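You operate a simulated robot arm through the tools that you are given. There is no shell and no other tool. Be economical: measure what you need, move in short steps, check, and stop when the job is done.

Carry out the task below with a simulated two-armed robot. There is one attempt and no reset: what you move stays moved.

Task
Pick up the yellow scoop with one hand, pass it to the other hand and put it on the top of the parts cart.

Only the result counts: the job must be done as asked and must still hold three seconds after the hand-in. Knocking over, shifting, dropping, spilling or breaking anything else fails it.

Robot
Two 7-joint arms with two-finger parallel grippers on one trunk, on a base that drives. Base frame: it is fixed to the floor where the robot stands at the start and does not move with it; the origin is under the middle of the robot, x ahead of it, y to its left, z up. Units: m, degrees, N and s.
The left shoulder is at the start at [0.03, 0.119, 0.885], the right one opposite. With the tool pointing down near the work surface each hand reaches from about 0.1 to 0.64 m from the robot's upright axis, wherever it stands, measured 20 degrees to its own side. Places, roughly: top of the parts cart [-1.5, 0.8, 0.6]. Payload 3.43 kg a hand.
Tool frame (each hand has its own): the origin (TCP) lies between the finger pads and is the grasp point; the fingertips stand 0.03 m ahead of it; z points along the fingers, y is the line along which they close. Largest opening 0.094 m; finger width 0.028, thickness 0.01; the body of the gripper, 0.05 by 0.096 m, starts 0.055 m behind the TCP.
Orientation is that of the tool frame in the base frame, as a unit quaternion [w, x, y, z]. With the fingers straight down and closing along the base's y, the tool's x points along the base's -x, its y along +y and its z along -z.

Tools
- The arms move only by the tool arm_command. It takes "left_motion", "right_motion" or both (then of equal length, played together; a hand with none holds still); each is one flat list of numbers, 7 for each row, row after row: the shift along the base's x, y, z in units of 500 mm (1.0 is 500 mm), then the turn, a rotation vector about the base's x, y, z in units of 45 degrees (1.0 is 45 degrees), then the opening, from 0 (shut) to 1 (fully open). In form: [x, y, z, ax, ay, az, hand, x, y, z, ax, ay, az, hand, ...]. A call has 1 to 10 rows; each row is the pose to reach, as a shift and turn from the pose commanded when the call began. A call with a number of a shift or a turn outside -1 to 1 is refused whole. Each row takes 0.2 s and may step no farther than 0.05 m and 8.6 degrees from the row before; otherwise, or with a gripper value out of range, the whole call is refused. A pose out of reach is approached as far as the arm can. The call stops where the force on the tool passes 40 N (or 10 N more than at its start, if that is more) or the arm is blocked; 0.2 s more then pass. Each finger travels about 0.072 m/s and halts on what it meets, pressing with about 37 N; the grip force reading is that of the motor and also rises with nothing between the fingers. The clock runs only during rows and for 0.2 s after the last one: add rows that repeat a pose to give the fingers time. The reply holds the time, the measured pose of the TCP, the force on the tool along the base axes, the opening and the grip force, in the units named above and with some noise, with the torque about the TCP (base axes, N m) and any sound that the robot's microphone picked up.
- Cameras (640 x 400 px; columns grow to the right, rows downward): "scene" is now at [0.0347, 0.0014, 1.5761]; the picture's right is [0.02, -1.00, 0.00], its down [-0.88, -0.01, -0.48] and it looks along [0.48, 0.01, -0.88] (base axes); focal length 278 px, centre (320, 200). "left" rides on the left gripper at [0.076, -0.014, -0.102] in its tool frame; the picture's right is [0.18, 0.98, 0.00], its down [-0.75, 0.14, -0.64] and it looks along [-0.63, 0.12, 0.77] (tool axes); focal length 243 px, centre (320, 200). "right" rides on the right gripper at [0.076, 0.014, -0.102] in its tool frame; the picture's right is [-0.18, 0.98, 0.00], its down [-0.75, -0.14, -0.64] and it looks along [-0.63, -0.12, 0.77] (tool axes); focal length 243 px, centre (320, 200). There is no depth. A picture from a camera that has moved, and an enlarged one, comes with that camera's place and axes in the base frame and with its lens.
- get_image(camera): a new picture of that camera. It takes no simulated time.
- move_column(by): slides the trunk up (or, below 0, down) by that many m; the arms and the scene camera ride with it, the base frame stays. It gives what a move gives, with no picture.
- roll_base(legs): drives the robot by 1 to 6 legs, each [ahead, turn to the left] in m and degrees, along the robot's own axes; the way and the turn of a leg run together, so that a leg with both is an arc; at most 1.5 m and 180 degrees a leg. The arms and the cameras ride along, it lands a little off, and it stops where it bumps. It gives what a move gives.
- pan_tilt(pan, tilt): turns the head with the scene camera to pan (to the left, within 143 degrees either way) and tilt (down, from -29 to 69), counted from straight ahead of the robot. It gives what a move gives.
- enlarge(camera, box): a new picture of the part [left, top, right, bottom] of that camera's present view, enlarged. It takes no simulated time.
- close_job(): hands the job in; it is judged then, once.

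Go step by step. Nothing tells you exact positions but the pictures and the camera data: compare them with the known pose of the tool, close in by small moves and look again before you grip or let go. The budget is 120 turns and 88 pictures, counting those below and the enlarged ones. Unless the task says otherwise, let go and move clear before handing in, and close with one line.

The tools are called after "Call:" by a JSON object that holds its "api" and its "payload". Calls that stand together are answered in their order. arm_command: Moves the arms, as the interface text tells. Its arguments: {"type":"object","properties":{"left_motion":{"type":"array","items":{"type":"number"}},"right_motion":{"type":"array","items":{"type":"number"}}},"required":[]} The other tools are called the same way: move_column (by) slides the trunk up or down; roll_base (legs) drives the base; pan_tilt (pan, tilt) turns the head that bears the scene camera; get_image (camera) takes a picture; enlarge (camera, box) takes an enlarged picture of a part of a camera's view; close_job () hands the job in.

At the start:

```text
time_s: 0.0
left_ee_pos: [0.4132, 0.1179, 0.8284]
left_tcp_rot: [0.0, 0.0, 1.0, 0.0]
left_ft_force: [0.5, 0.8, 0.1]
left_wrist_torque: [-0.01, 0.02, 0.0]
left_finger_gap: 0.094
left_finger_force: 0.1
right_ee_pos: [0.3863, -0.1881, 0.8485]
right_tcp_rot: [0.0, 0.0, 1.0, 0.0]
right_ft_force: [-0.1, -0.4, -0.2]
right_wrist_torque: [0.0, -0.01, -0.02]
right_finger_gap: 0.0938
right_finger_force: 0.1
trunk travel left (down, up): [-0.15, 0.26]
robot x, y, heading: [-0.0, -0.0022, 0.1]
head pan, tilt: [1.0, 61.5]
```

scene: 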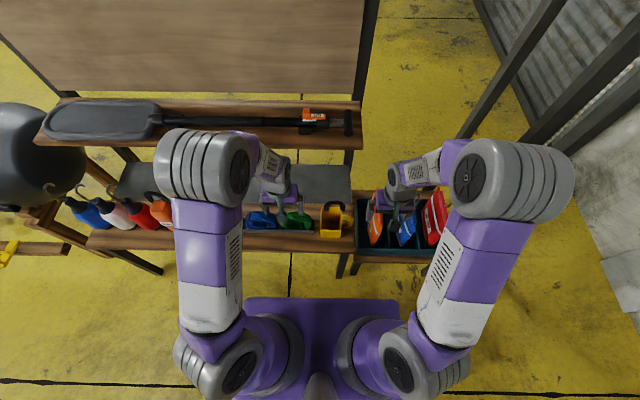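
right: 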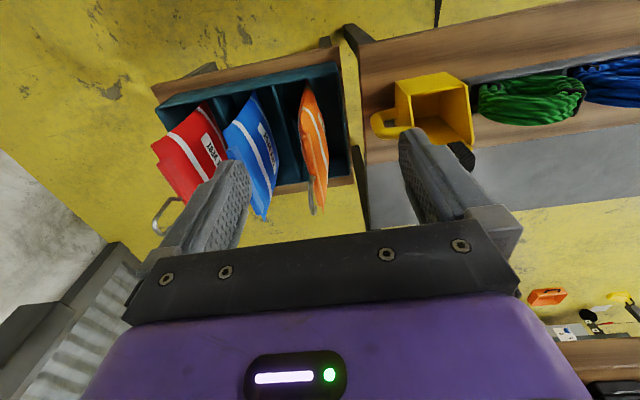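
left: 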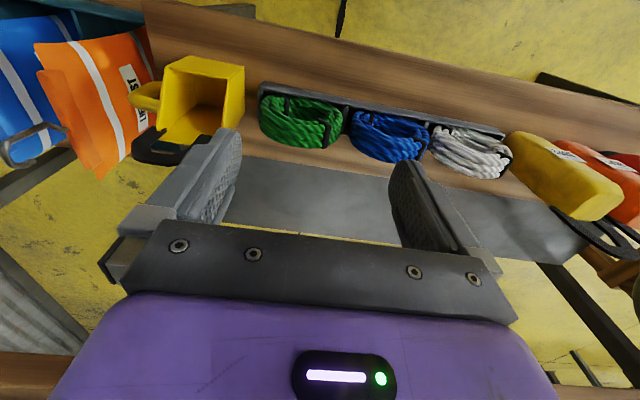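

The yellow scoop sits on the shelf ahead, near (0.475, -0.035, 0.59), with its handle toward -y. I'll take closer looks at it.

Call:
{"api": "enlarge", "payload": {"camera": "left", "box": [90, 30, 290, 190]}}

Call:
{"api": "enlarge", "payload": {"camera": "right", "box": [340, 40, 540, 200]}}

Call:
{"api": "enlarge", "payload": {"camera": "scene", "box": [230, 160, 470, 310]}}

```text
2.50 times, centred on (190, 110) of left
camera zoom: at [0.3363, 0.104, 0.93], right [-0.18, 0.98, 0.0], down [0.75, 0.14, 0.64], along [0.63, 0.12, -0.77], focal length 606 px, centre (645, 425)
```

zoom: 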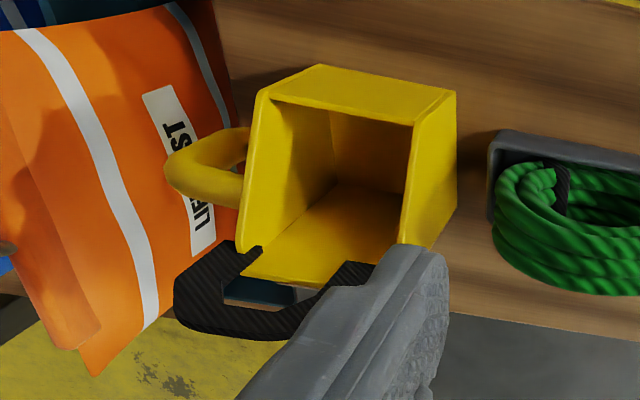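

```text
2.50 times, centred on (440, 120) of right
camera zoom: at [0.3103, -0.1749, 0.9513], right [0.18, 0.98, 0.0], down [0.75, -0.14, 0.64], along [0.63, -0.12, -0.77], focal length 606 px, centre (20, 400)
```

zoom: 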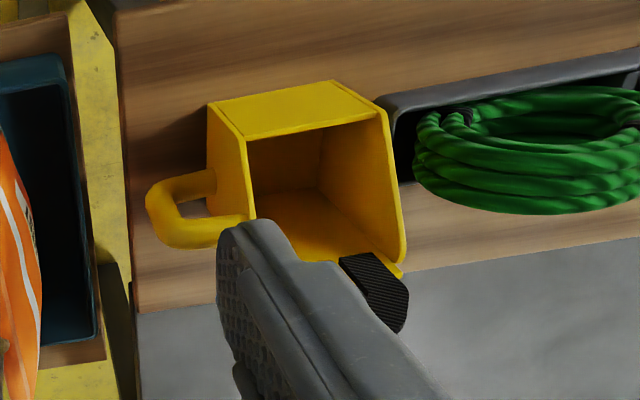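

```text
2.67 times, centred on (350, 235) of scene
camera zoom: at [0.0347, 0.0014, 1.5761], right [0.02, -1.0, 0.0], down [-0.88, -0.01, -0.48], along [0.48, 0.01, -0.88], focal length 740 px, centre (240, 107)
```

zoom: 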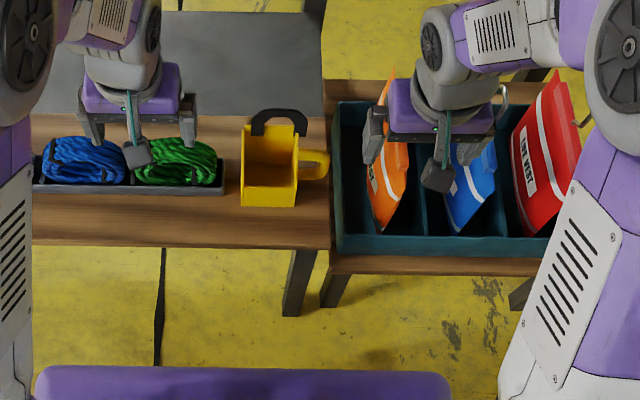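

The scoop is an upright open box, x 0.44–0.506, y −0.07–0.005, base z≈0.515 and rim z≈0.588. It has a loop handle on its −y side. The plan is for the left hand to pinch the −x wall from above, closing along x, and for the right hand to take the loop in the air. I'll start by turning the left hand and bringing it over.

Call:
{"api": "arm_command", "payload": {"left_motion": [0.009, -0.045, -0.02, 0, 0, -0.1667, 0.5, 0.018, -0.09, -0.04, 0, 0, -0.333, 0.5, 0.027, -0.135, -0.06, 0, 0, -0.5, 0.5, 0.036, -0.18, -0.08, 0, 0, -0.6667, 0.5, 0.045, -0.225, -0.1, 0, 0, -0.8333, 0.5, 0.054, -0.27, -0.12, 0, 0, -1, 0.5]}}

Call:
{"api": "arm_command", "payload": {"left_motion": [0, 0, 0, 0, 0, -0.1667, 0.5, 0, 0, 0, 0, 0, -0.333, 0.5, 0, 0, 0, 0, 0, -0.5, 0.5, 0, 0, 0, 0, 0, -0.6667, 0.5, 0, 0, 0, 0, 0, -0.8333, 0.5, 0, 0, 0, 0, 0, -1, 0.5]}}

Call:
{"api": "get_image", "payload": {"camera": "left"}}

Call:
{"api": "get_image", "payload": {"camera": "scene"}}

```text
time_s: 1.4
left_ee_pos: [0.4409, -0.0143, 0.7692]
left_tcp_rot: [0.001, 0.383, 0.924, 0.001]
left_ft_force: [-0.5, 0.2, 0.0]
left_wrist_torque: [-0.01, -0.01, -0.02]
left_finger_gap: 0.0472
left_finger_force: 0.1
right_ee_pos: [0.3857, -0.1877, 0.8482]
right_tcp_rot: [0.001, 0.0, 1.0, 0.001]
right_ft_force: [0.0, 0.1, 0.1]
right_wrist_torque: [0.0, -0.02, -0.02]
right_finger_gap: 0.0939
right_finger_force: 0.0
trunk travel left (down, up): [-0.15, 0.26]
robot x, y, heading: [-0.0021, -0.0026, -0.0]
head pan, tilt: [1.0, 61.5]
```

```text
time_s: 2.8
left_ee_pos: [0.4388, -0.0166, 0.7688]
left_tcp_rot: [0.0, 0.707, 0.707, 0.0]
left_ft_force: [0.2, 0.4, 0.0]
left_wrist_torque: [0.0, 0.01, 0.01]
left_finger_gap: 0.0471
left_finger_force: 0.1
right_ee_pos: [0.3857, -0.1892, 0.8492]
right_tcp_rot: [-0.001, 0.0, 1.0, 0.0]
right_ft_force: [-0.1, -0.2, -0.9]
right_wrist_torque: [-0.05, -0.01, 0.0]
right_finger_gap: 0.0938
right_finger_force: 0.1
trunk travel left (down, up): [-0.15, 0.26]
robot x, y, heading: [-0.0009, 0.0001, 0.0]
head pan, tilt: [1.0, 61.5]
```

```text
81 pictures are left
camera left: at [0.4251, 0.0596, 0.8701], right [0.98, 0.18, 0.0], down [0.14, -0.75, 0.64], along [0.12, -0.63, -0.77], focal length 243 px, centre (320, 200)
```

left: 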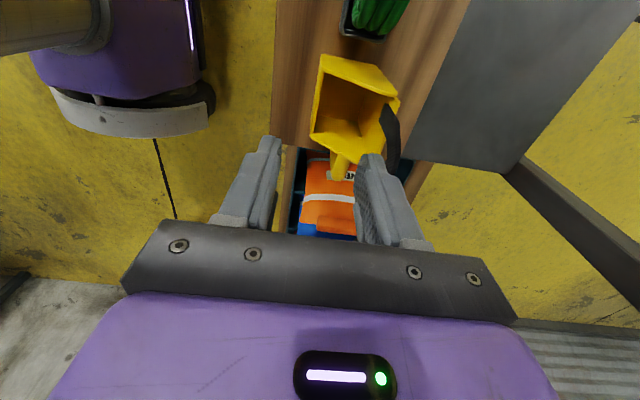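

```text
80 pictures are left
camera scene: at [0.0348, 0.0015, 1.5761], right [0.02, -1.0, 0.0], down [-0.88, -0.01, -0.48], along [0.48, 0.01, -0.88], focal length 278 px, centre (320, 200)
```

scene: 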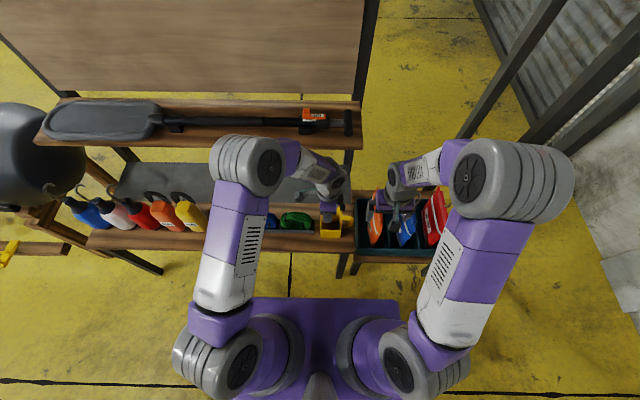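

The yaw worked. I'll enlarge the left view to refine the scoop's geometry.

Call:
{"api": "enlarge", "payload": {"camera": "left", "box": [260, 30, 440, 200]}}

```text
2.35 times, centred on (350, 115) of left
camera zoom: at [0.4251, 0.0596, 0.8701], right [0.98, 0.18, 0.0], down [0.14, -0.75, 0.64], along [0.12, -0.63, -0.77], focal length 571 px, centre (249, 400)
```

zoom: 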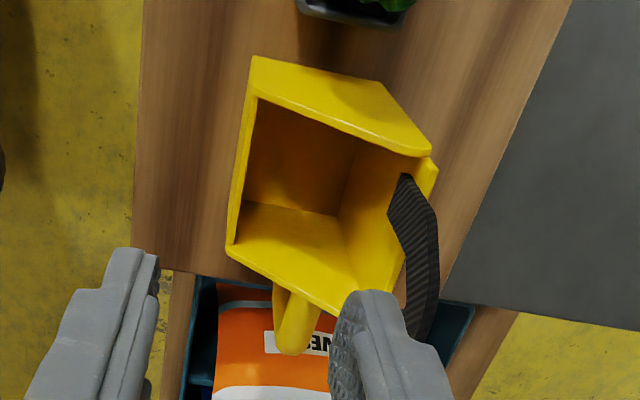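

The −x wall is at x≈0.441 and is vertical, with the rim at about z 0.588. Next I'll lean the left hand 20° toward +y and descend part way.

Call:
{"api": "arm_command", "payload": {"left_motion": [0.002, 0, 0, -0.15, 0, 0, 0.5, 0.002, 0, 0, -0.3, 0, 0, 0.5, 0.002, 0, -0.05, -0.444, 0, 0, 0.5, 0.002, 0, -0.12, -0.444, 0, 0, 0.5, 0.002, 0, -0.19, -0.444, 0, 0, 0.5, 0.002, 0, -0.26, -0.444, 0, 0, 0.5]}}

Call:
{"api": "get_image", "payload": {"camera": "left"}}

Call:
{"api": "enlarge", "payload": {"camera": "scene", "box": [270, 160, 430, 260]}}

```text
time_s: 4.2
left_ee_pos: [0.4416, -0.0174, 0.6369]
left_tcp_rot: [0.123, 0.696, 0.696, -0.122]
left_ft_force: [-1.0, 0.2, 0.8]
left_wrist_torque: [-0.05, -0.04, 0.0]
left_finger_gap: 0.0471
left_finger_force: 0.0
right_ee_pos: [0.3878, -0.1877, 0.848]
right_tcp_rot: [0.0, 0.0, 1.0, 0.0]
right_ft_force: [0.1, -0.1, 0.8]
right_wrist_torque: [0.04, -0.01, 0.0]
right_finger_gap: 0.0941
right_finger_force: 0.1
trunk travel left (down, up): [-0.15, 0.26]
robot x, y, heading: [0.0007, -0.0027, 0.2]
head pan, tilt: [1.0, 61.5]
```

```text
78 pictures are left
camera left: at [0.4276, 0.0895, 0.7053], right [0.98, 0.17, -0.06], down [0.14, -0.49, 0.86], along [0.12, -0.85, -0.5], focal length 243 px, centre (320, 200)
```

left: 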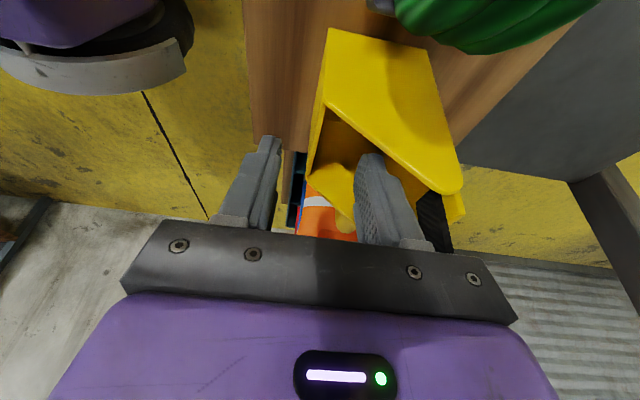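

```text
4.00 times, centred on (350, 210) of scene
camera zoom: at [0.0351, 0.0014, 1.5761], right [0.02, -1.0, 0.0], down [-0.88, -0.01, -0.48], along [0.48, 0.01, -0.88], focal length 1111 px, centre (200, 160)
```

zoom: 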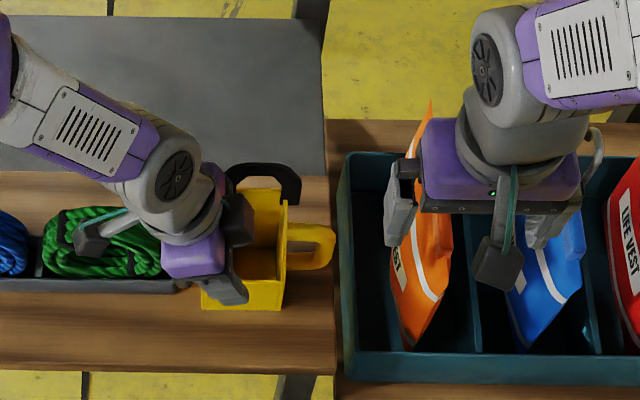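

The rim slopes up toward +x, reaching about z 0.635, so I'll keep the grip shallow with the TCP at z≈0.578. Descending.

Call:
{"api": "arm_command", "payload": {"left_motion": [0, 0, -0.04, 0, 0, 0, 0.5, 0, 0, -0.08, 0, 0, 0, 0.5, 0, 0, -0.12, 0, 0, 0, 0.5]}}

Call:
{"api": "get_image", "payload": {"camera": "left"}}

Call:
{"api": "enlarge", "payload": {"camera": "scene", "box": [270, 160, 430, 260]}}

Call:
{"api": "get_image", "payload": {"camera": "right"}}

```text
time_s: 5.0
left_ee_pos: [0.4528, -0.0191, 0.5898]
left_tcp_rot: [0.134, 0.696, 0.696, -0.117]
left_ft_force: [-2.8, 4.0, 22.1]
left_wrist_torque: [0.57, -1.1, 0.3]
left_finger_gap: 0.0467
left_finger_force: 0.0
right_ee_pos: [0.3854, -0.189, 0.8487]
right_tcp_rot: [0.0, 0.0, 1.0, -0.001]
right_ft_force: [0.2, 0.5, 0.0]
right_wrist_torque: [0.01, 0.04, -0.06]
right_finger_gap: 0.0938
right_finger_force: 0.0
trunk travel left (down, up): [-0.15, 0.26]
robot x, y, heading: [-0.0006, 0.0029, 0.0]
head pan, tilt: [1.0, 61.5]
stopped in row 3 (left hand): the force on the tool passed its limit at 57 N (the readings are from after the stop); the commanded pose is now the measured one
```

```text
76 pictures are left
camera left: at [0.4362, 0.0886, 0.6582], right [0.98, 0.18, -0.04], down [0.12, -0.48, 0.87], along [0.13, -0.86, -0.49], focal length 243 px, centre (320, 200)
```

left: 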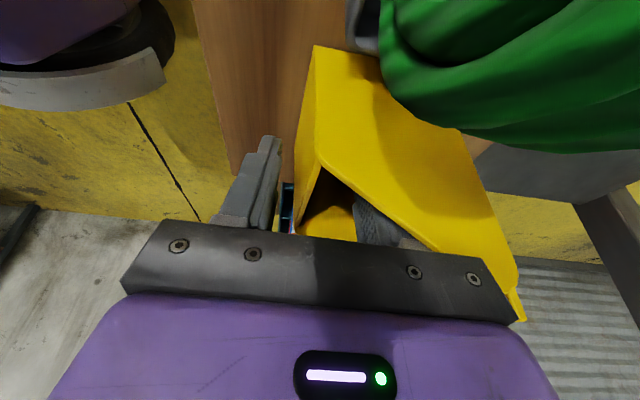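

```text
4.00 times, centred on (350, 210) of scene
camera zoom: at [0.034, 0.0017, 1.5763], right [0.02, -1.0, 0.0], down [-0.88, -0.02, -0.48], along [0.48, 0.01, -0.88], focal length 1111 px, centre (200, 160)
```

zoom: 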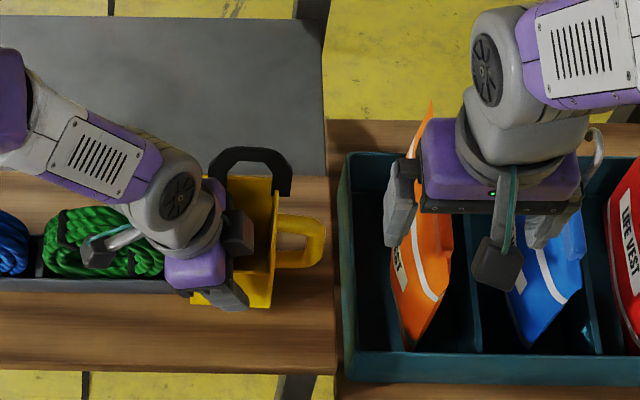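

```text
74 pictures are left
camera right: at [0.3099, -0.1743, 0.9516], right [0.18, 0.98, 0.0], down [0.75, -0.14, 0.64], along [0.63, -0.12, -0.77], focal length 243 px, centre (320, 200)
```

right: 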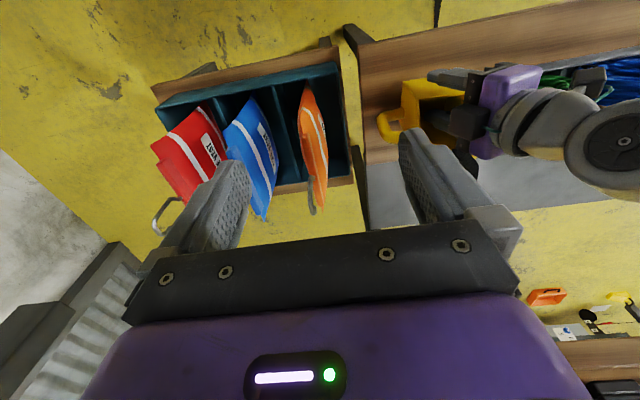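

The gripper body touched the sloped +y rim and nudged the scoop slightly. I'll lift, remove the lean and look again.

Call:
{"api": "arm_command", "payload": {"left_motion": [0, 0, 0.06, 0, 0, 0, 0.5, 0, 0, 0.12, 0, 0, 0, 0.5, -0.012, 0, 0.18, 0.15, 0, 0, 0.5, -0.024, 0, 0.2, 0.3, 0, 0, 0.5, -0.024, 0, 0.2, 0.444, 0, 0, 0.5, -0.024, 0, 0.2, 0.444, 0, 0, 0.5]}}

Call:
{"api": "enlarge", "payload": {"camera": "left", "box": [240, 0, 500, 200]}}

Call:
{"api": "enlarge", "payload": {"camera": "right", "box": [340, 40, 540, 200]}}

```text
time_s: 6.4
left_ee_pos: [0.4399, -0.0192, 0.6868]
left_tcp_rot: [0.008, 0.708, 0.706, 0.005]
left_ft_force: [0.2, -0.2, 0.2]
left_wrist_torque: [0.0, -0.02, -0.04]
left_finger_gap: 0.0471
left_finger_force: 0.0
right_ee_pos: [0.3864, -0.1888, 0.8479]
right_tcp_rot: [0.0, 0.0, 1.0, 0.0]
right_ft_force: [-0.2, 0.5, 0.2]
right_wrist_torque: [0.01, -0.02, 0.0]
right_finger_gap: 0.0939
right_finger_force: 0.1
trunk travel left (down, up): [-0.15, 0.26]
robot x, y, heading: [0.0035, 0.0006, -0.1]
head pan, tilt: [1.0, 61.5]
```

```text
2.00 times, centred on (370, 100) of left
camera zoom: at [0.4235, 0.0583, 0.7882], right [0.98, 0.18, 0.02], down [0.13, -0.75, 0.65], along [0.13, -0.63, -0.76], focal length 485 px, centre (220, 400)
```

zoom: 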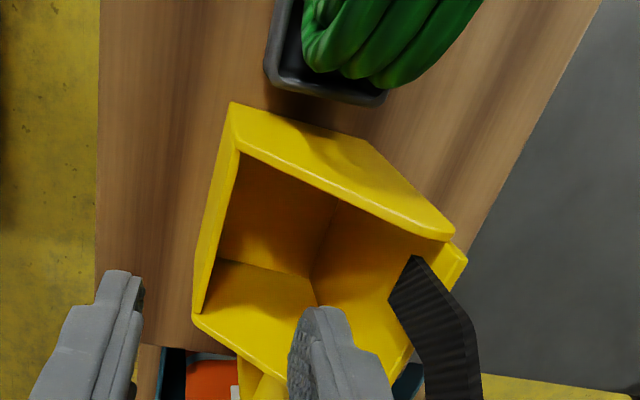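

```text
2.50 times, centred on (440, 120) of right
camera zoom: at [0.3105, -0.1744, 0.9513], right [0.18, 0.98, 0.0], down [0.75, -0.14, 0.64], along [0.63, -0.12, -0.77], focal length 606 px, centre (20, 400)
```

zoom: 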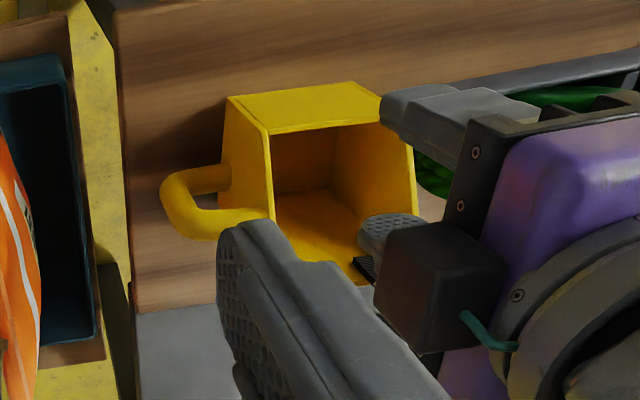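

The scoop shifted about 12 mm toward +y and yawed about 4°, but nothing else moved. I'll re-aim without the lean and descend.

Call:
{"api": "arm_command", "payload": {"left_motion": [0.004, 0.018, -0.04, -0.01, 0, -0.089, 0.5, 0.004, 0.018, -0.08, -0.01, 0, -0.089, 0.5, 0.004, 0.018, -0.12, -0.01, 0, -0.089, 0.5, 0.004, 0.018, -0.15, -0.01, 0, -0.089, 0.5, 0.004, 0.018, -0.18, -0.01, 0, -0.089, 0.5, 0.004, 0.018, -0.212, -0.01, 0, -0.089, 0.5]}}

Call:
{"api": "get_image", "payload": {"camera": "left"}}

Call:
{"api": "enlarge", "payload": {"camera": "right", "box": [340, 40, 540, 200]}}

```text
time_s: 7.8
left_ee_pos: [0.4422, -0.0107, 0.5823]
left_tcp_rot: [0.011, 0.732, 0.681, 0.001]
left_ft_force: [0.4, 0.2, -0.2]
left_wrist_torque: [-0.01, 0.0, 0.0]
left_finger_gap: 0.0467
left_finger_force: 0.0
right_ee_pos: [0.387, -0.1888, 0.8478]
right_tcp_rot: [0.0, 0.0, 1.0, 0.0]
right_ft_force: [-0.6, 0.6, 0.4]
right_wrist_torque: [-0.01, 0.02, -0.01]
right_finger_gap: 0.0939
right_finger_force: 0.1
trunk travel left (down, up): [-0.15, 0.26]
robot x, y, heading: [-0.0014, -0.0004, 0.1]
head pan, tilt: [1.0, 61.5]
```

```text
71 pictures are left
camera left: at [0.4306, 0.068, 0.6817], right [0.99, 0.11, 0.02], down [0.07, -0.75, 0.65], along [0.08, -0.65, -0.76], focal length 243 px, centre (320, 200)
```

left: 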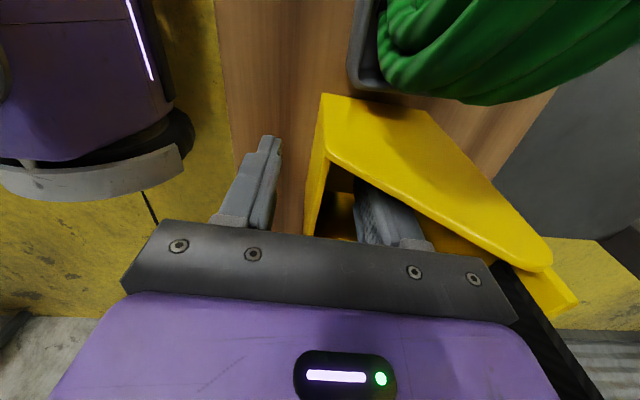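

```text
2.50 times, centred on (440, 120) of right
camera zoom: at [0.3105, -0.1747, 0.9513], right [0.18, 0.98, 0.0], down [0.75, -0.14, 0.64], along [0.63, -0.12, -0.77], focal length 606 px, centre (20, 400)
```

zoom: 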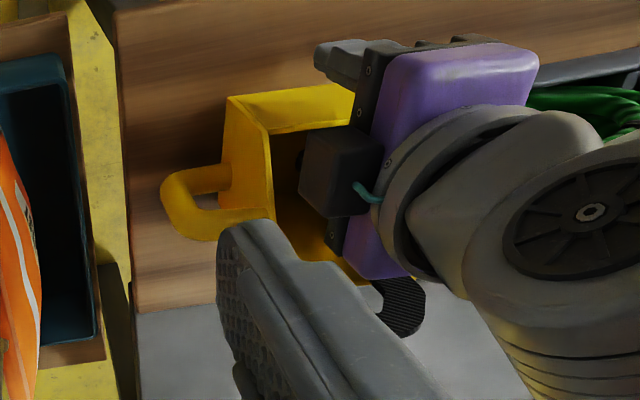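

The left fingers straddle the −x wall without contact. Closing now, then a small lift.

Call:
{"api": "arm_command", "payload": {"left_motion": [0, 0, 0, 0, 0, 0, 0.25, 0, 0, 0, 0, 0, 0, 0, 0, 0, 0, 0, 0, 0, 0, 0, 0, 0, 0, 0, 0, 0, 0, 0, 0, 0, 0, 0, 0]}}

Call:
{"api": "arm_command", "payload": {"left_motion": [0, 0, 0.02, 0, 0, 0, 0, 0, 0, 0.04, 0, 0, 0, 0, 0, 0, 0.06, 0, 0, 0, 0, 0, 0, 0.08, 0, 0, 0, 0]}}

Call:
{"api": "get_image", "payload": {"camera": "left"}}

Call:
{"api": "get_image", "payload": {"camera": "right"}}

```text
time_s: 9.0
left_ee_pos: [0.4414, -0.0093, 0.581]
left_tcp_rot: [0.012, 0.733, 0.68, 0.0]
left_ft_force: [0.3, 0.1, 0.6]
left_wrist_torque: [0.08, 0.03, -0.04]
left_finger_gap: 0.008
left_finger_force: 36.9
right_ee_pos: [0.3866, -0.1882, 0.8481]
right_tcp_rot: [0.001, 0.0, 1.0, 0.0]
right_ft_force: [0.0, 1.4, 0.3]
right_wrist_torque: [-0.01, 0.03, -0.03]
right_finger_gap: 0.094
right_finger_force: 0.1
trunk travel left (down, up): [-0.15, 0.26]
robot x, y, heading: [0.0014, -0.0006, -0.2]
head pan, tilt: [1.0, 61.5]
```

```text
time_s: 10.0
left_ee_pos: [0.4405, -0.0096, 0.6214]
left_tcp_rot: [0.011, 0.732, 0.681, 0.0]
left_ft_force: [0.5, -0.4, -1.8]
left_wrist_torque: [0.04, 0.06, 0.02]
left_finger_gap: 0.0081
left_finger_force: 37.0
right_ee_pos: [0.3863, -0.1875, 0.8489]
right_tcp_rot: [0.0, 0.0, 1.0, 0.0]
right_ft_force: [1.3, -0.4, 0.1]
right_wrist_torque: [-0.05, -0.01, -0.01]
right_finger_gap: 0.0938
right_finger_force: 0.0
trunk travel left (down, up): [-0.15, 0.26]
robot x, y, heading: [0.0001, -0.0001, 0.1]
head pan, tilt: [1.0, 61.5]
```

```text
69 pictures are left
camera left: at [0.4299, 0.0687, 0.722], right [0.99, 0.11, 0.01], down [0.08, -0.75, 0.65], along [0.08, -0.65, -0.76], focal length 243 px, centre (320, 200)
```

left: 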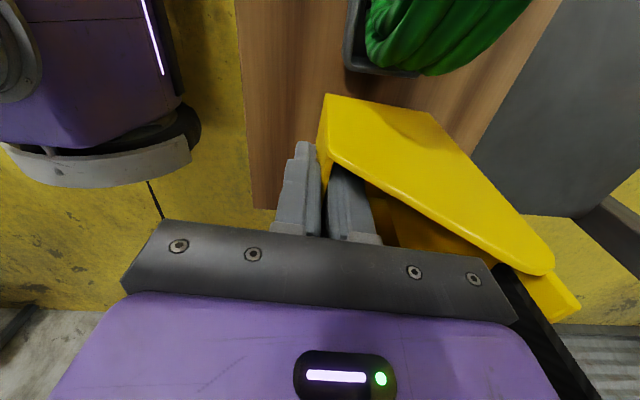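

```text
68 pictures are left
camera right: at [0.3104, -0.1747, 0.9513], right [0.18, 0.98, 0.0], down [0.75, -0.14, 0.64], along [0.63, -0.12, -0.77], focal length 243 px, centre (320, 200)
```

right: 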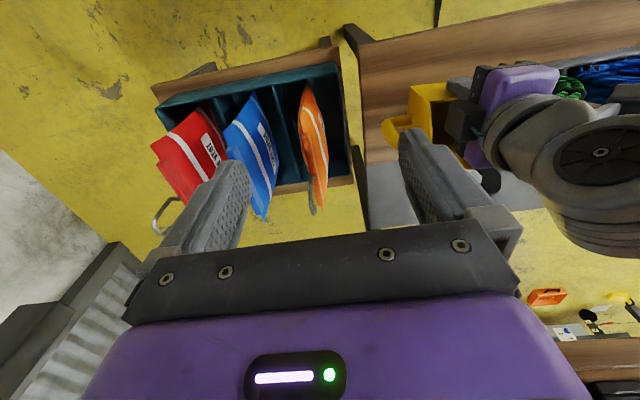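

The scoop is held (about 0.2 kg). I'll raise it for the handover while the right hand moves aside and starts yawing.

Call:
{"api": "arm_command", "payload": {"left_motion": [0, 0, 0.06, 0, 0, 0, 0, 0, 0, 0.12, 0, 0, 0, 0, 0, 0, 0.18, 0, 0, 0, 0, 0, 0, 0.24, 0, 0, 0, 0, 0, 0, 0.3, 0, 0, 0, 0, 0, 0, 0.36, 0, 0, 0, 0], "right_motion": [0.02, -0.04, 0.02, 0, 0, 0.1667, 1, 0.04, -0.08, 0.04, 0, 0, 0.333, 1, 0.06, -0.12, 0.06, 0, 0, 0.5, 1, 0.08, -0.16, 0.08, 0, 0, 0.6667, 1, 0.1, -0.2, 0.1, 0, 0, 0.8333, 1, 0.12, -0.24, 0.12, 0, 0, 1, 1]}}

Call:
{"api": "arm_command", "payload": {"right_motion": [0, 0, 0, 0, 0, 0.1667, 0.5, 0, 0, 0, 0, 0, 0.333, 0.5, 0, 0, 0, 0, 0, 0.5, 0.5, 0, 0, 0, 0, 0, 0.6667, 0.5, 0, 0, 0, 0, 0, 0.8, 0.5, 0, 0, 0, 0, 0, 0.911, 0.5]}}

Call:
{"api": "get_image", "payload": {"camera": "right"}}

Call:
{"api": "get_image", "payload": {"camera": "scene"}}

```text
time_s: 11.4
left_ee_pos: [0.4385, -0.0092, 0.7989]
left_tcp_rot: [0.01, 0.732, 0.681, 0.001]
left_ft_force: [-0.1, -0.7, -2.1]
left_wrist_torque: [0.03, 0.08, 0.04]
left_finger_gap: 0.0079
left_finger_force: 36.8
right_ee_pos: [0.4451, -0.312, 0.9084]
right_tcp_rot: [0.0, -0.383, 0.924, 0.0]
right_ft_force: [0.6, 0.2, -0.3]
right_wrist_torque: [0.04, 0.04, 0.01]
right_finger_gap: 0.0942
right_finger_force: 0.1
trunk travel left (down, up): [-0.15, 0.26]
robot x, y, heading: [-0.0004, 0.0025, 0.2]
head pan, tilt: [1.0, 61.5]
```

```text
time_s: 12.8
left_ee_pos: [0.438, -0.0118, 0.7989]
left_tcp_rot: [0.011, 0.732, 0.681, 0.001]
left_ft_force: [-0.5, 0.1, -0.2]
left_wrist_torque: [0.06, 0.06, 0.0]
left_finger_gap: 0.0078
left_finger_force: 37.3
right_ee_pos: [0.4459, -0.3088, 0.9093]
right_tcp_rot: [0.001, -0.683, 0.731, 0.0]
right_ft_force: [0.1, -0.1, -0.5]
right_wrist_torque: [0.02, 0.0, -0.05]
right_finger_gap: 0.047
right_finger_force: 0.1
trunk travel left (down, up): [-0.15, 0.26]
robot x, y, heading: [0.0016, 0.0003, -0.3]
head pan, tilt: [1.0, 61.5]
```

```text
67 pictures are left
camera right: at [0.4268, -0.385, 1.0114], right [-0.97, 0.25, 0.0], down [0.19, 0.74, 0.64], along [0.16, 0.62, -0.77], focal length 243 px, centre (320, 200)
```

right: 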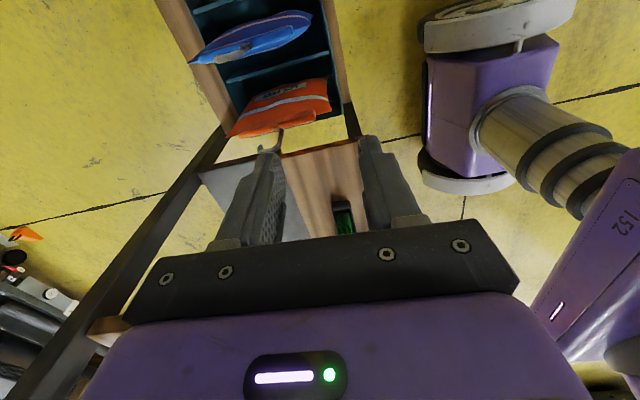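

```text
66 pictures are left
camera scene: at [0.0349, 0.0014, 1.5761], right [0.02, -1.0, 0.0], down [-0.88, -0.02, -0.48], along [0.48, 0.01, -0.88], focal length 278 px, centre (320, 200)
```

scene: 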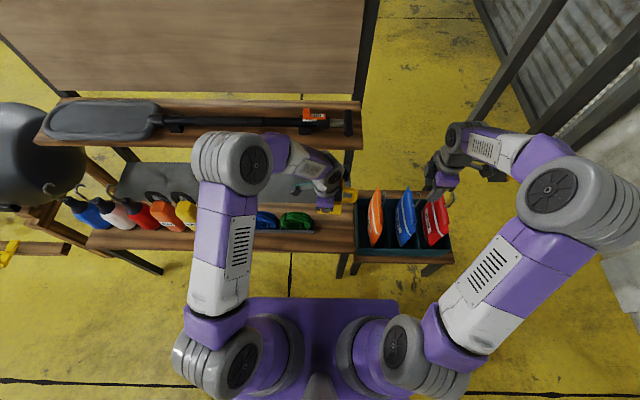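

Now I'll zoom in on the loop handle.

Call:
{"api": "enlarge", "payload": {"camera": "scene", "box": [290, 160, 390, 230]}}

```text
5.71 times, centred on (340, 195) of scene
camera zoom: at [0.0349, 0.0014, 1.5761], right [0.02, -1.0, 0.0], down [-0.88, -0.02, -0.48], along [0.48, 0.01, -0.88], focal length 1587 px, centre (206, 229)
```

zoom: 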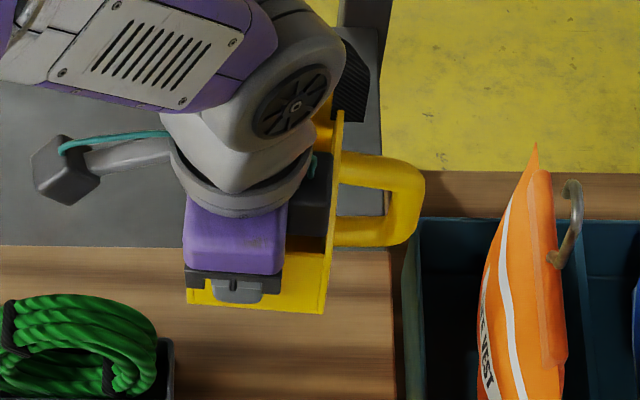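

I'll lean the right hand 30° outward. That's needed for the approach and gives its camera a view of the loop.

Call:
{"api": "arm_command", "payload": {"right_motion": [0, 0, 0, 0.1667, 0, 0, 0.6, 0, 0, 0, 0.333, 0, 0, 0.8, 0, 0, 0, 0.5, 0, 0, 1, 0, 0, 0, 0.667, 0, 0, 1, 0, 0, 0, 0.667, 0, 0, 1]}}

Call:
{"api": "get_image", "payload": {"camera": "right"}}

Call:
{"api": "enlarge", "payload": {"camera": "right", "box": [240, 80, 440, 240]}}

```text
time_s: 14.0
left_ee_pos: [0.4385, -0.0107, 0.7986]
left_tcp_rot: [0.011, 0.732, 0.681, 0.002]
left_ft_force: [0.0, -1.4, -1.4]
left_wrist_torque: [0.03, 0.05, -0.02]
left_finger_gap: 0.0077
left_finger_force: 36.7
right_ee_pos: [0.4472, -0.3086, 0.9077]
right_tcp_rot: [0.177, -0.659, 0.706, 0.19]
right_ft_force: [0.6, 0.4, -0.5]
right_wrist_torque: [-0.01, -0.03, -0.02]
right_finger_gap: 0.094
right_finger_force: 0.1
trunk travel left (down, up): [-0.15, 0.26]
robot x, y, heading: [-0.0, -0.0033, -0.0]
head pan, tilt: [1.0, 61.5]
```

```text
64 pictures are left
camera right: at [0.4275, -0.4253, 0.9599], right [-0.97, 0.22, 0.13], down [0.19, 0.32, 0.93], along [0.16, 0.92, -0.35], focal length 243 px, centre (320, 200)
```

right: 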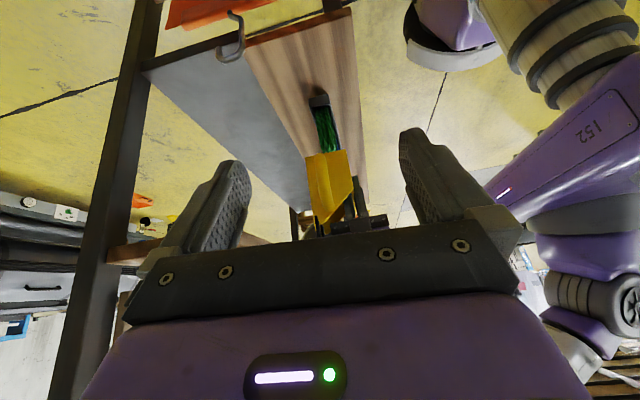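

```text
2.50 times, centred on (340, 160) of right
camera zoom: at [0.4275, -0.4253, 0.9599], right [-0.97, 0.22, 0.13], down [0.19, 0.32, 0.93], along [0.16, 0.92, -0.35], focal length 606 px, centre (270, 300)
```

zoom: 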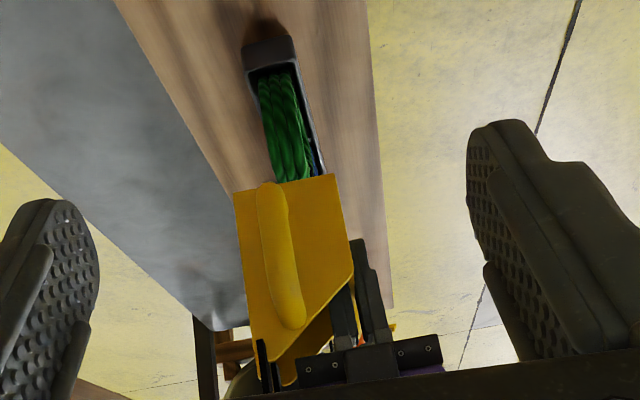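

This view is clear. The loop is a vertical bar about 18 mm thick at x≈0.4735, outer face y≈−0.11, z 0.77–0.857. I'll move the right hand to 10 cm back along its finger axis from the grasp point (0.4735, −0.098, 0.82).

Call:
{"api": "arm_command", "payload": {"right_motion": [0.01, 0.064, 0, 0, 0, 0, 0.8, 0.02, 0.128, 0, 0, 0, 0, 0.7, 0.03, 0.192, 0, 0, 0, 0, 0.7, 0.04, 0.256, 0, 0, 0, 0, 0.7, 0.053, 0.32, 0.0, 0, 0, 0, 0.7]}}

Call:
{"api": "get_image", "payload": {"camera": "right"}}

Call:
{"api": "enlarge", "payload": {"camera": "scene", "box": [290, 140, 410, 230]}}

```text
time_s: 15.2
left_ee_pos: [0.4404, -0.01, 0.799]
left_tcp_rot: [0.011, 0.732, 0.681, 0.001]
left_ft_force: [0.3, 0.2, -0.9]
left_wrist_torque: [0.06, 0.09, 0.01]
left_finger_gap: 0.0077
left_finger_force: 37.2
right_ee_pos: [0.4696, -0.147, 0.9062]
right_tcp_rot: [0.177, -0.659, 0.706, 0.19]
right_ft_force: [0.2, -0.1, -0.4]
right_wrist_torque: [-0.03, -0.04, 0.0]
right_finger_gap: 0.0659
right_finger_force: 0.1
trunk travel left (down, up): [-0.15, 0.26]
robot x, y, heading: [-0.0007, -0.0014, 0.3]
head pan, tilt: [1.0, 61.5]
```

```text
62 pictures are left
camera right: at [0.4499, -0.2648, 0.9586], right [-0.97, 0.22, 0.13], down [0.19, 0.32, 0.93], along [0.16, 0.92, -0.35], focal length 243 px, centre (320, 200)
```

right: 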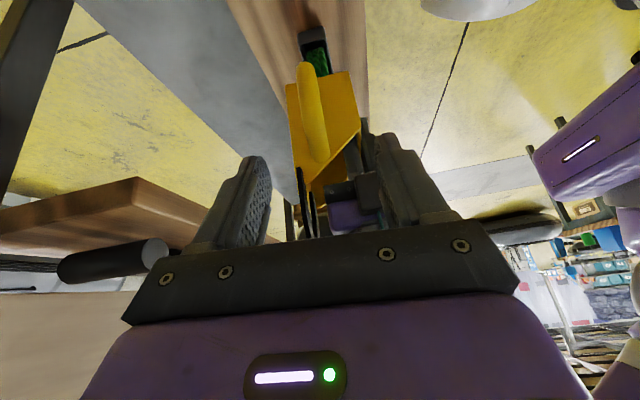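

```text
4.44 times, centred on (350, 185) of scene
camera zoom: at [0.0352, 0.0021, 1.5761], right [0.02, -1.0, 0.0], down [-0.88, -0.02, -0.48], along [0.48, 0.01, -0.88], focal length 1234 px, centre (187, 267)
```

zoom: 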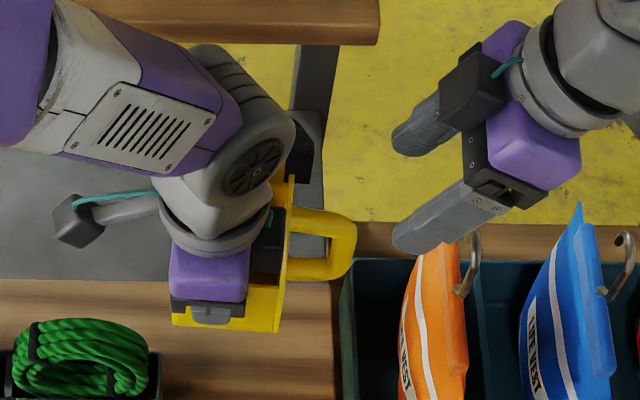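

The loop spans z≈0.768–0.838. I'll go in along the finger axis to (0.474, −0.098, 0.808).

Call:
{"api": "arm_command", "payload": {"right_motion": [0.003, 0.02, -0.04, 0, 0, 0, 0.7, 0.003, 0.04, -0.08, 0, 0, 0, 0.7, 0.003, 0.06, -0.12, 0, 0, 0, 0.7, 0.003, 0.08, -0.16, 0, 0, 0, 0.7, 0.003, 0.098, -0.196, 0, 0, 0, 0.7]}}

Call:
{"api": "get_image", "payload": {"camera": "right"}}

Call:
{"api": "enlarge", "payload": {"camera": "scene", "box": [290, 140, 410, 230]}}

Call:
{"api": "get_image", "payload": {"camera": "left"}}

```text
time_s: 16.4
left_ee_pos: [0.4393, -0.0106, 0.7991]
left_tcp_rot: [0.011, 0.733, 0.681, 0.0]
left_ft_force: [0.4, 0.2, -1.1]
left_wrist_torque: [0.05, 0.06, 0.04]
left_finger_gap: 0.0076
left_finger_force: 36.7
right_ee_pos: [0.4716, -0.0984, 0.8104]
right_tcp_rot: [0.177, -0.659, 0.706, 0.189]
right_ft_force: [-0.6, 1.1, 0.0]
right_wrist_torque: [-0.02, -0.02, 0.04]
right_finger_gap: 0.066
right_finger_force: 0.1
trunk travel left (down, up): [-0.15, 0.26]
robot x, y, heading: [-0.0012, -0.0011, -0.2]
head pan, tilt: [1.0, 61.5]
```

```text
60 pictures are left
camera right: at [0.4542, -0.2151, 0.8624], right [-0.97, 0.22, 0.13], down [0.19, 0.32, 0.93], along [0.16, 0.92, -0.35], focal length 243 px, centre (320, 200)
```

right: 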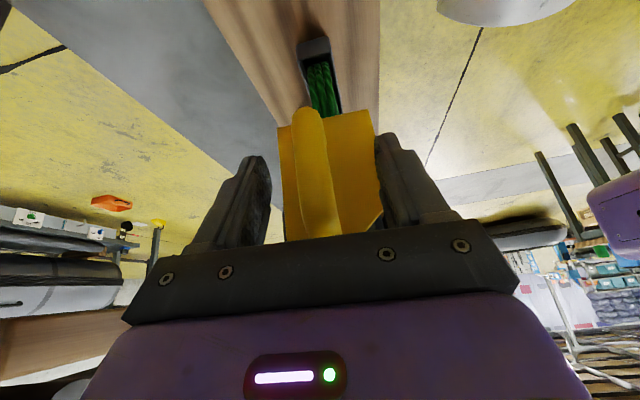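

```text
4.44 times, centred on (350, 185) of scene
camera zoom: at [0.0352, 0.0015, 1.5761], right [0.02, -1.0, 0.0], down [-0.88, -0.02, -0.48], along [0.48, 0.01, -0.88], focal length 1234 px, centre (187, 267)
```

zoom: 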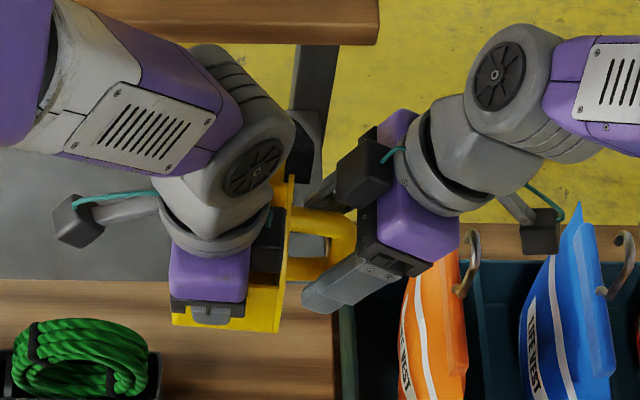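

```text
58 pictures are left
camera left: at [0.4287, 0.0681, 0.8992], right [0.99, 0.11, 0.01], down [0.08, -0.75, 0.65], along [0.08, -0.65, -0.76], focal length 243 px, centre (320, 200)
```

left: 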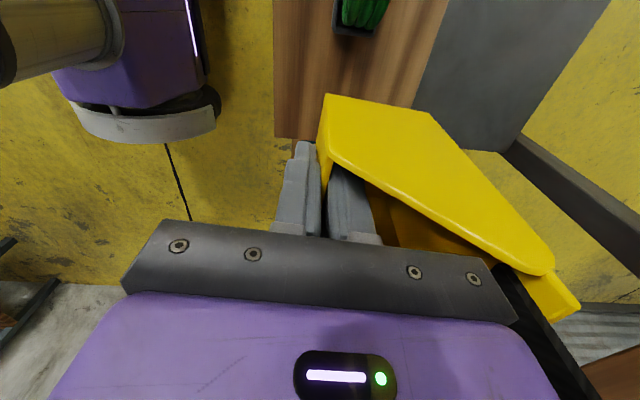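

The loop is between the right fingers with no contact. I'll nudge 2 mm in +x and close.

Call:
{"api": "arm_command", "payload": {"right_motion": [0.004, 0, 0, 0, 0, 0, 0.4, 0.004, 0, 0, 0, 0, 0, 0, 0.004, 0, 0, 0, 0, 0, 0, 0.004, 0, 0, 0, 0, 0, 0, 0.004, 0, 0, 0, 0, 0, 0]}}

Call:
{"api": "get_image", "payload": {"camera": "right"}}

```text
time_s: 17.6
left_ee_pos: [0.4396, -0.0104, 0.7997]
left_tcp_rot: [0.011, 0.733, 0.68, 0.001]
left_ft_force: [0.8, -0.9, 7.0]
left_wrist_torque: [-0.24, 0.37, 0.01]
left_finger_gap: 0.0078
left_finger_force: 36.4
right_ee_pos: [0.4754, -0.098, 0.8094]
right_tcp_rot: [0.176, -0.659, 0.706, 0.189]
right_ft_force: [-1.4, 0.1, -6.7]
right_wrist_torque: [-0.4, -0.63, 0.16]
right_finger_gap: 0.0212
right_finger_force: 37.5
trunk travel left (down, up): [-0.15, 0.26]
robot x, y, heading: [0.0007, 0.0014, -0.1]
head pan, tilt: [1.0, 61.5]
```

```text
57 pictures are left
camera right: at [0.4561, -0.215, 0.8618], right [-0.97, 0.22, 0.13], down [0.19, 0.32, 0.93], along [0.16, 0.92, -0.35], focal length 243 px, centre (320, 200)
```

right: 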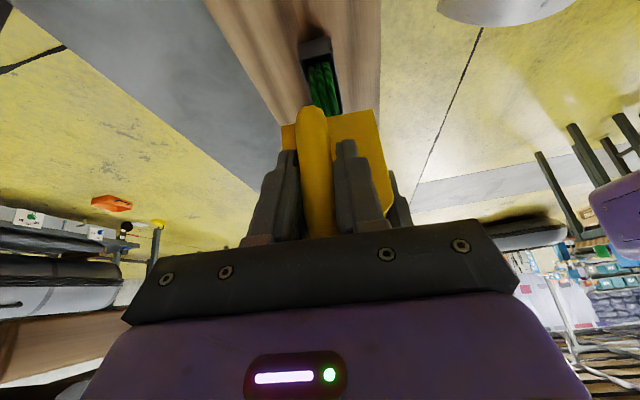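

The right hand holds the loop. Now I'll open the left and check that the scoop stays put before lifting the left away.

Call:
{"api": "arm_command", "payload": {"left_motion": [0, 0, 0, 0, 0, 0, 0.2, 0, 0, 0, 0, 0, 0, 0.4, 0, 0, 0, 0, 0, 0, 0.4, 0, 0, 0, 0, 0, 0, 0.4]}}

Call:
{"api": "get_image", "payload": {"camera": "left"}}

Call:
{"api": "get_image", "payload": {"camera": "right"}}

```text
time_s: 18.6
left_ee_pos: [0.4394, -0.0107, 0.7994]
left_tcp_rot: [0.011, 0.732, 0.681, 0.0]
left_ft_force: [0.1, 0.8, 0.1]
left_wrist_torque: [0.05, 0.0, 0.01]
left_finger_gap: 0.0378
left_finger_force: 0.0
right_ee_pos: [0.4753, -0.0982, 0.8103]
right_tcp_rot: [0.177, -0.659, 0.707, 0.189]
right_ft_force: [0.1, -0.4, 0.5]
right_wrist_torque: [-0.11, 0.02, 0.01]
right_finger_gap: 0.0213
right_finger_force: 36.2
trunk travel left (down, up): [-0.15, 0.26]
robot x, y, heading: [0.0019, 0.0071, -0.1]
head pan, tilt: [1.0, 61.5]
```

```text
56 pictures are left
camera left: at [0.4285, 0.0681, 0.8993], right [0.99, 0.11, 0.01], down [0.08, -0.75, 0.65], along [0.08, -0.65, -0.76], focal length 243 px, centre (320, 200)
```

left: 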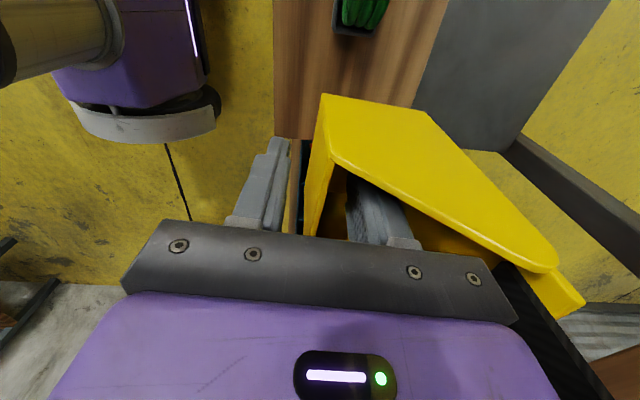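

```text
55 pictures are left
camera right: at [0.4563, -0.2147, 0.8622], right [-0.97, 0.22, 0.13], down [0.19, 0.32, 0.93], along [0.16, 0.92, -0.35], focal length 243 px, centre (320, 200)
```

right: 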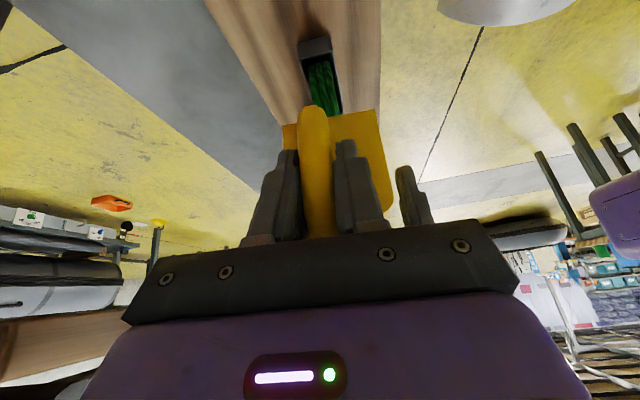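

The scoop is steady in the right hand. I'll lift the left hand out and move it away to +y.

Call:
{"api": "arm_command", "payload": {"left_motion": [0, 0, 0.05, 0, 0, 0, 0.4, 0, 0, 0.1, 0, 0, 0, 0.4, 0, 0, 0.16, 0, 0, 0, 0.4, 0, 0, 0.22, 0, 0, 0, 0.4, 0, 0.06, 0.26, 0, 0, 0, 0.4, 0, 0.14, 0.26, 0, 0, 0, 0.4, -0.04, 0.22, 0.26, 0, 0, 0, 0.4, -0.08, 0.3, 0.26, 0, 0, 0, 0.4]}}

Call:
{"api": "pan_tilt", "payload": {"pan": 140, "tilt": 35}}

Call:
{"api": "get_image", "payload": {"camera": "scene"}}

Call:
{"api": "get_image", "payload": {"camera": "right"}}

```text
time_s: 20.4
left_ee_pos: [0.4022, 0.1438, 0.9335]
left_tcp_rot: [0.011, 0.733, 0.681, 0.001]
left_ft_force: [-0.7, 0.0, 0.1]
left_wrist_torque: [0.02, -0.03, -0.02]
left_finger_gap: 0.0377
left_finger_force: 0.0
right_ee_pos: [0.4751, -0.0975, 0.8111]
right_tcp_rot: [0.177, -0.659, 0.706, 0.189]
right_ft_force: [-0.4, 1.0, 0.2]
right_wrist_torque: [-0.13, 0.0, -0.03]
right_finger_gap: 0.0214
right_finger_force: 37.0
trunk travel left (down, up): [-0.15, 0.26]
robot x, y, heading: [0.0002, -0.0005, -0.1]
head pan, tilt: [1.0, 61.5]
```

```text
time_s: 22.6
left_ee_pos: [0.4042, 0.1421, 0.9338]
left_tcp_rot: [0.01, 0.732, 0.681, 0.001]
left_ft_force: [0.0, 0.5, 0.2]
left_wrist_torque: [0.0, 0.02, -0.01]
left_finger_gap: 0.0376
left_finger_force: 0.1
right_ee_pos: [0.4751, -0.0975, 0.8099]
right_tcp_rot: [0.176, -0.659, 0.706, 0.189]
right_ft_force: [0.1, 0.2, 0.3]
right_wrist_torque: [-0.09, -0.02, -0.04]
right_finger_gap: 0.0215
right_finger_force: 36.6
trunk travel left (down, up): [-0.15, 0.26]
robot x, y, heading: [0.0036, -0.0008, 0.0]
head pan, tilt: [140.0, 35.0]
```

```text
54 pictures are left
camera scene: at [-0.0975, 0.057, 1.6121], right [0.64, 0.77, 0.0], down [0.44, -0.37, -0.82], along [-0.63, 0.53, -0.57], focal length 278 px, centre (320, 200)
```

scene: 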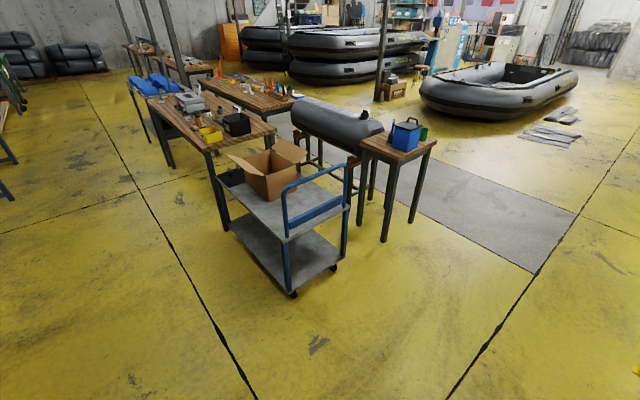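

```text
53 pictures are left
camera right: at [0.4563, -0.2147, 0.8622], right [-0.97, 0.22, 0.13], down [0.19, 0.32, 0.93], along [0.16, 0.92, -0.35], focal length 243 px, centre (320, 200)
```

right: 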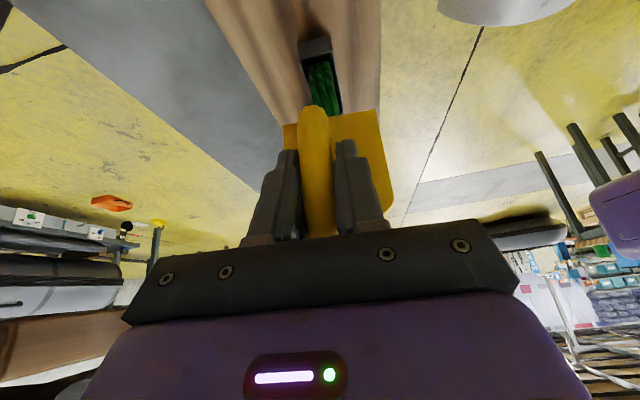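

The right hand holds the scoop. The cart is behind me, with its top at about x −1.74…−1.06, y 0.62…1.08. A cardboard box sits on its −x half and a blue handle stands at its +x end, with free space around (−1.25, 0.78). I'll back off from the bench first, then re-orient the hand.

Call:
{"api": "roll_base", "payload": {"legs": [[-0.6, 0]]}}

Call:
{"api": "get_image", "payload": {"camera": "scene"}}

```text
time_s: 26.0
left_ee_pos: [-0.2061, 0.1424, 0.934]
left_tcp_rot: [0.012, 0.732, 0.681, 0.001]
left_ft_force: [0.1, 0.5, 0.5]
left_wrist_torque: [-0.01, -0.01, -0.03]
left_finger_gap: 0.0376
left_finger_force: 0.0
right_ee_pos: [-0.1338, -0.0974, 0.81]
right_tcp_rot: [0.176, -0.661, 0.705, 0.19]
right_ft_force: [0.4, 0.1, -0.1]
right_wrist_torque: [-0.06, -0.02, 0.0]
right_finger_gap: 0.0216
right_finger_force: 36.9
trunk travel left (down, up): [-0.15, 0.26]
robot x, y, heading: [-0.6063, 0.0007, 0.5]
head pan, tilt: [140.0, 35.0]
```

```text
52 pictures are left
camera scene: at [-0.7067, 0.055, 1.612], right [0.64, 0.77, 0.0], down [0.44, -0.37, -0.82], along [-0.63, 0.52, -0.57], focal length 278 px, centre (320, 200)
```

scene: 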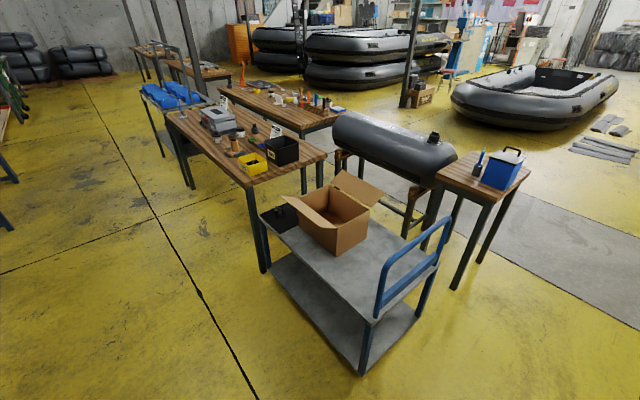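

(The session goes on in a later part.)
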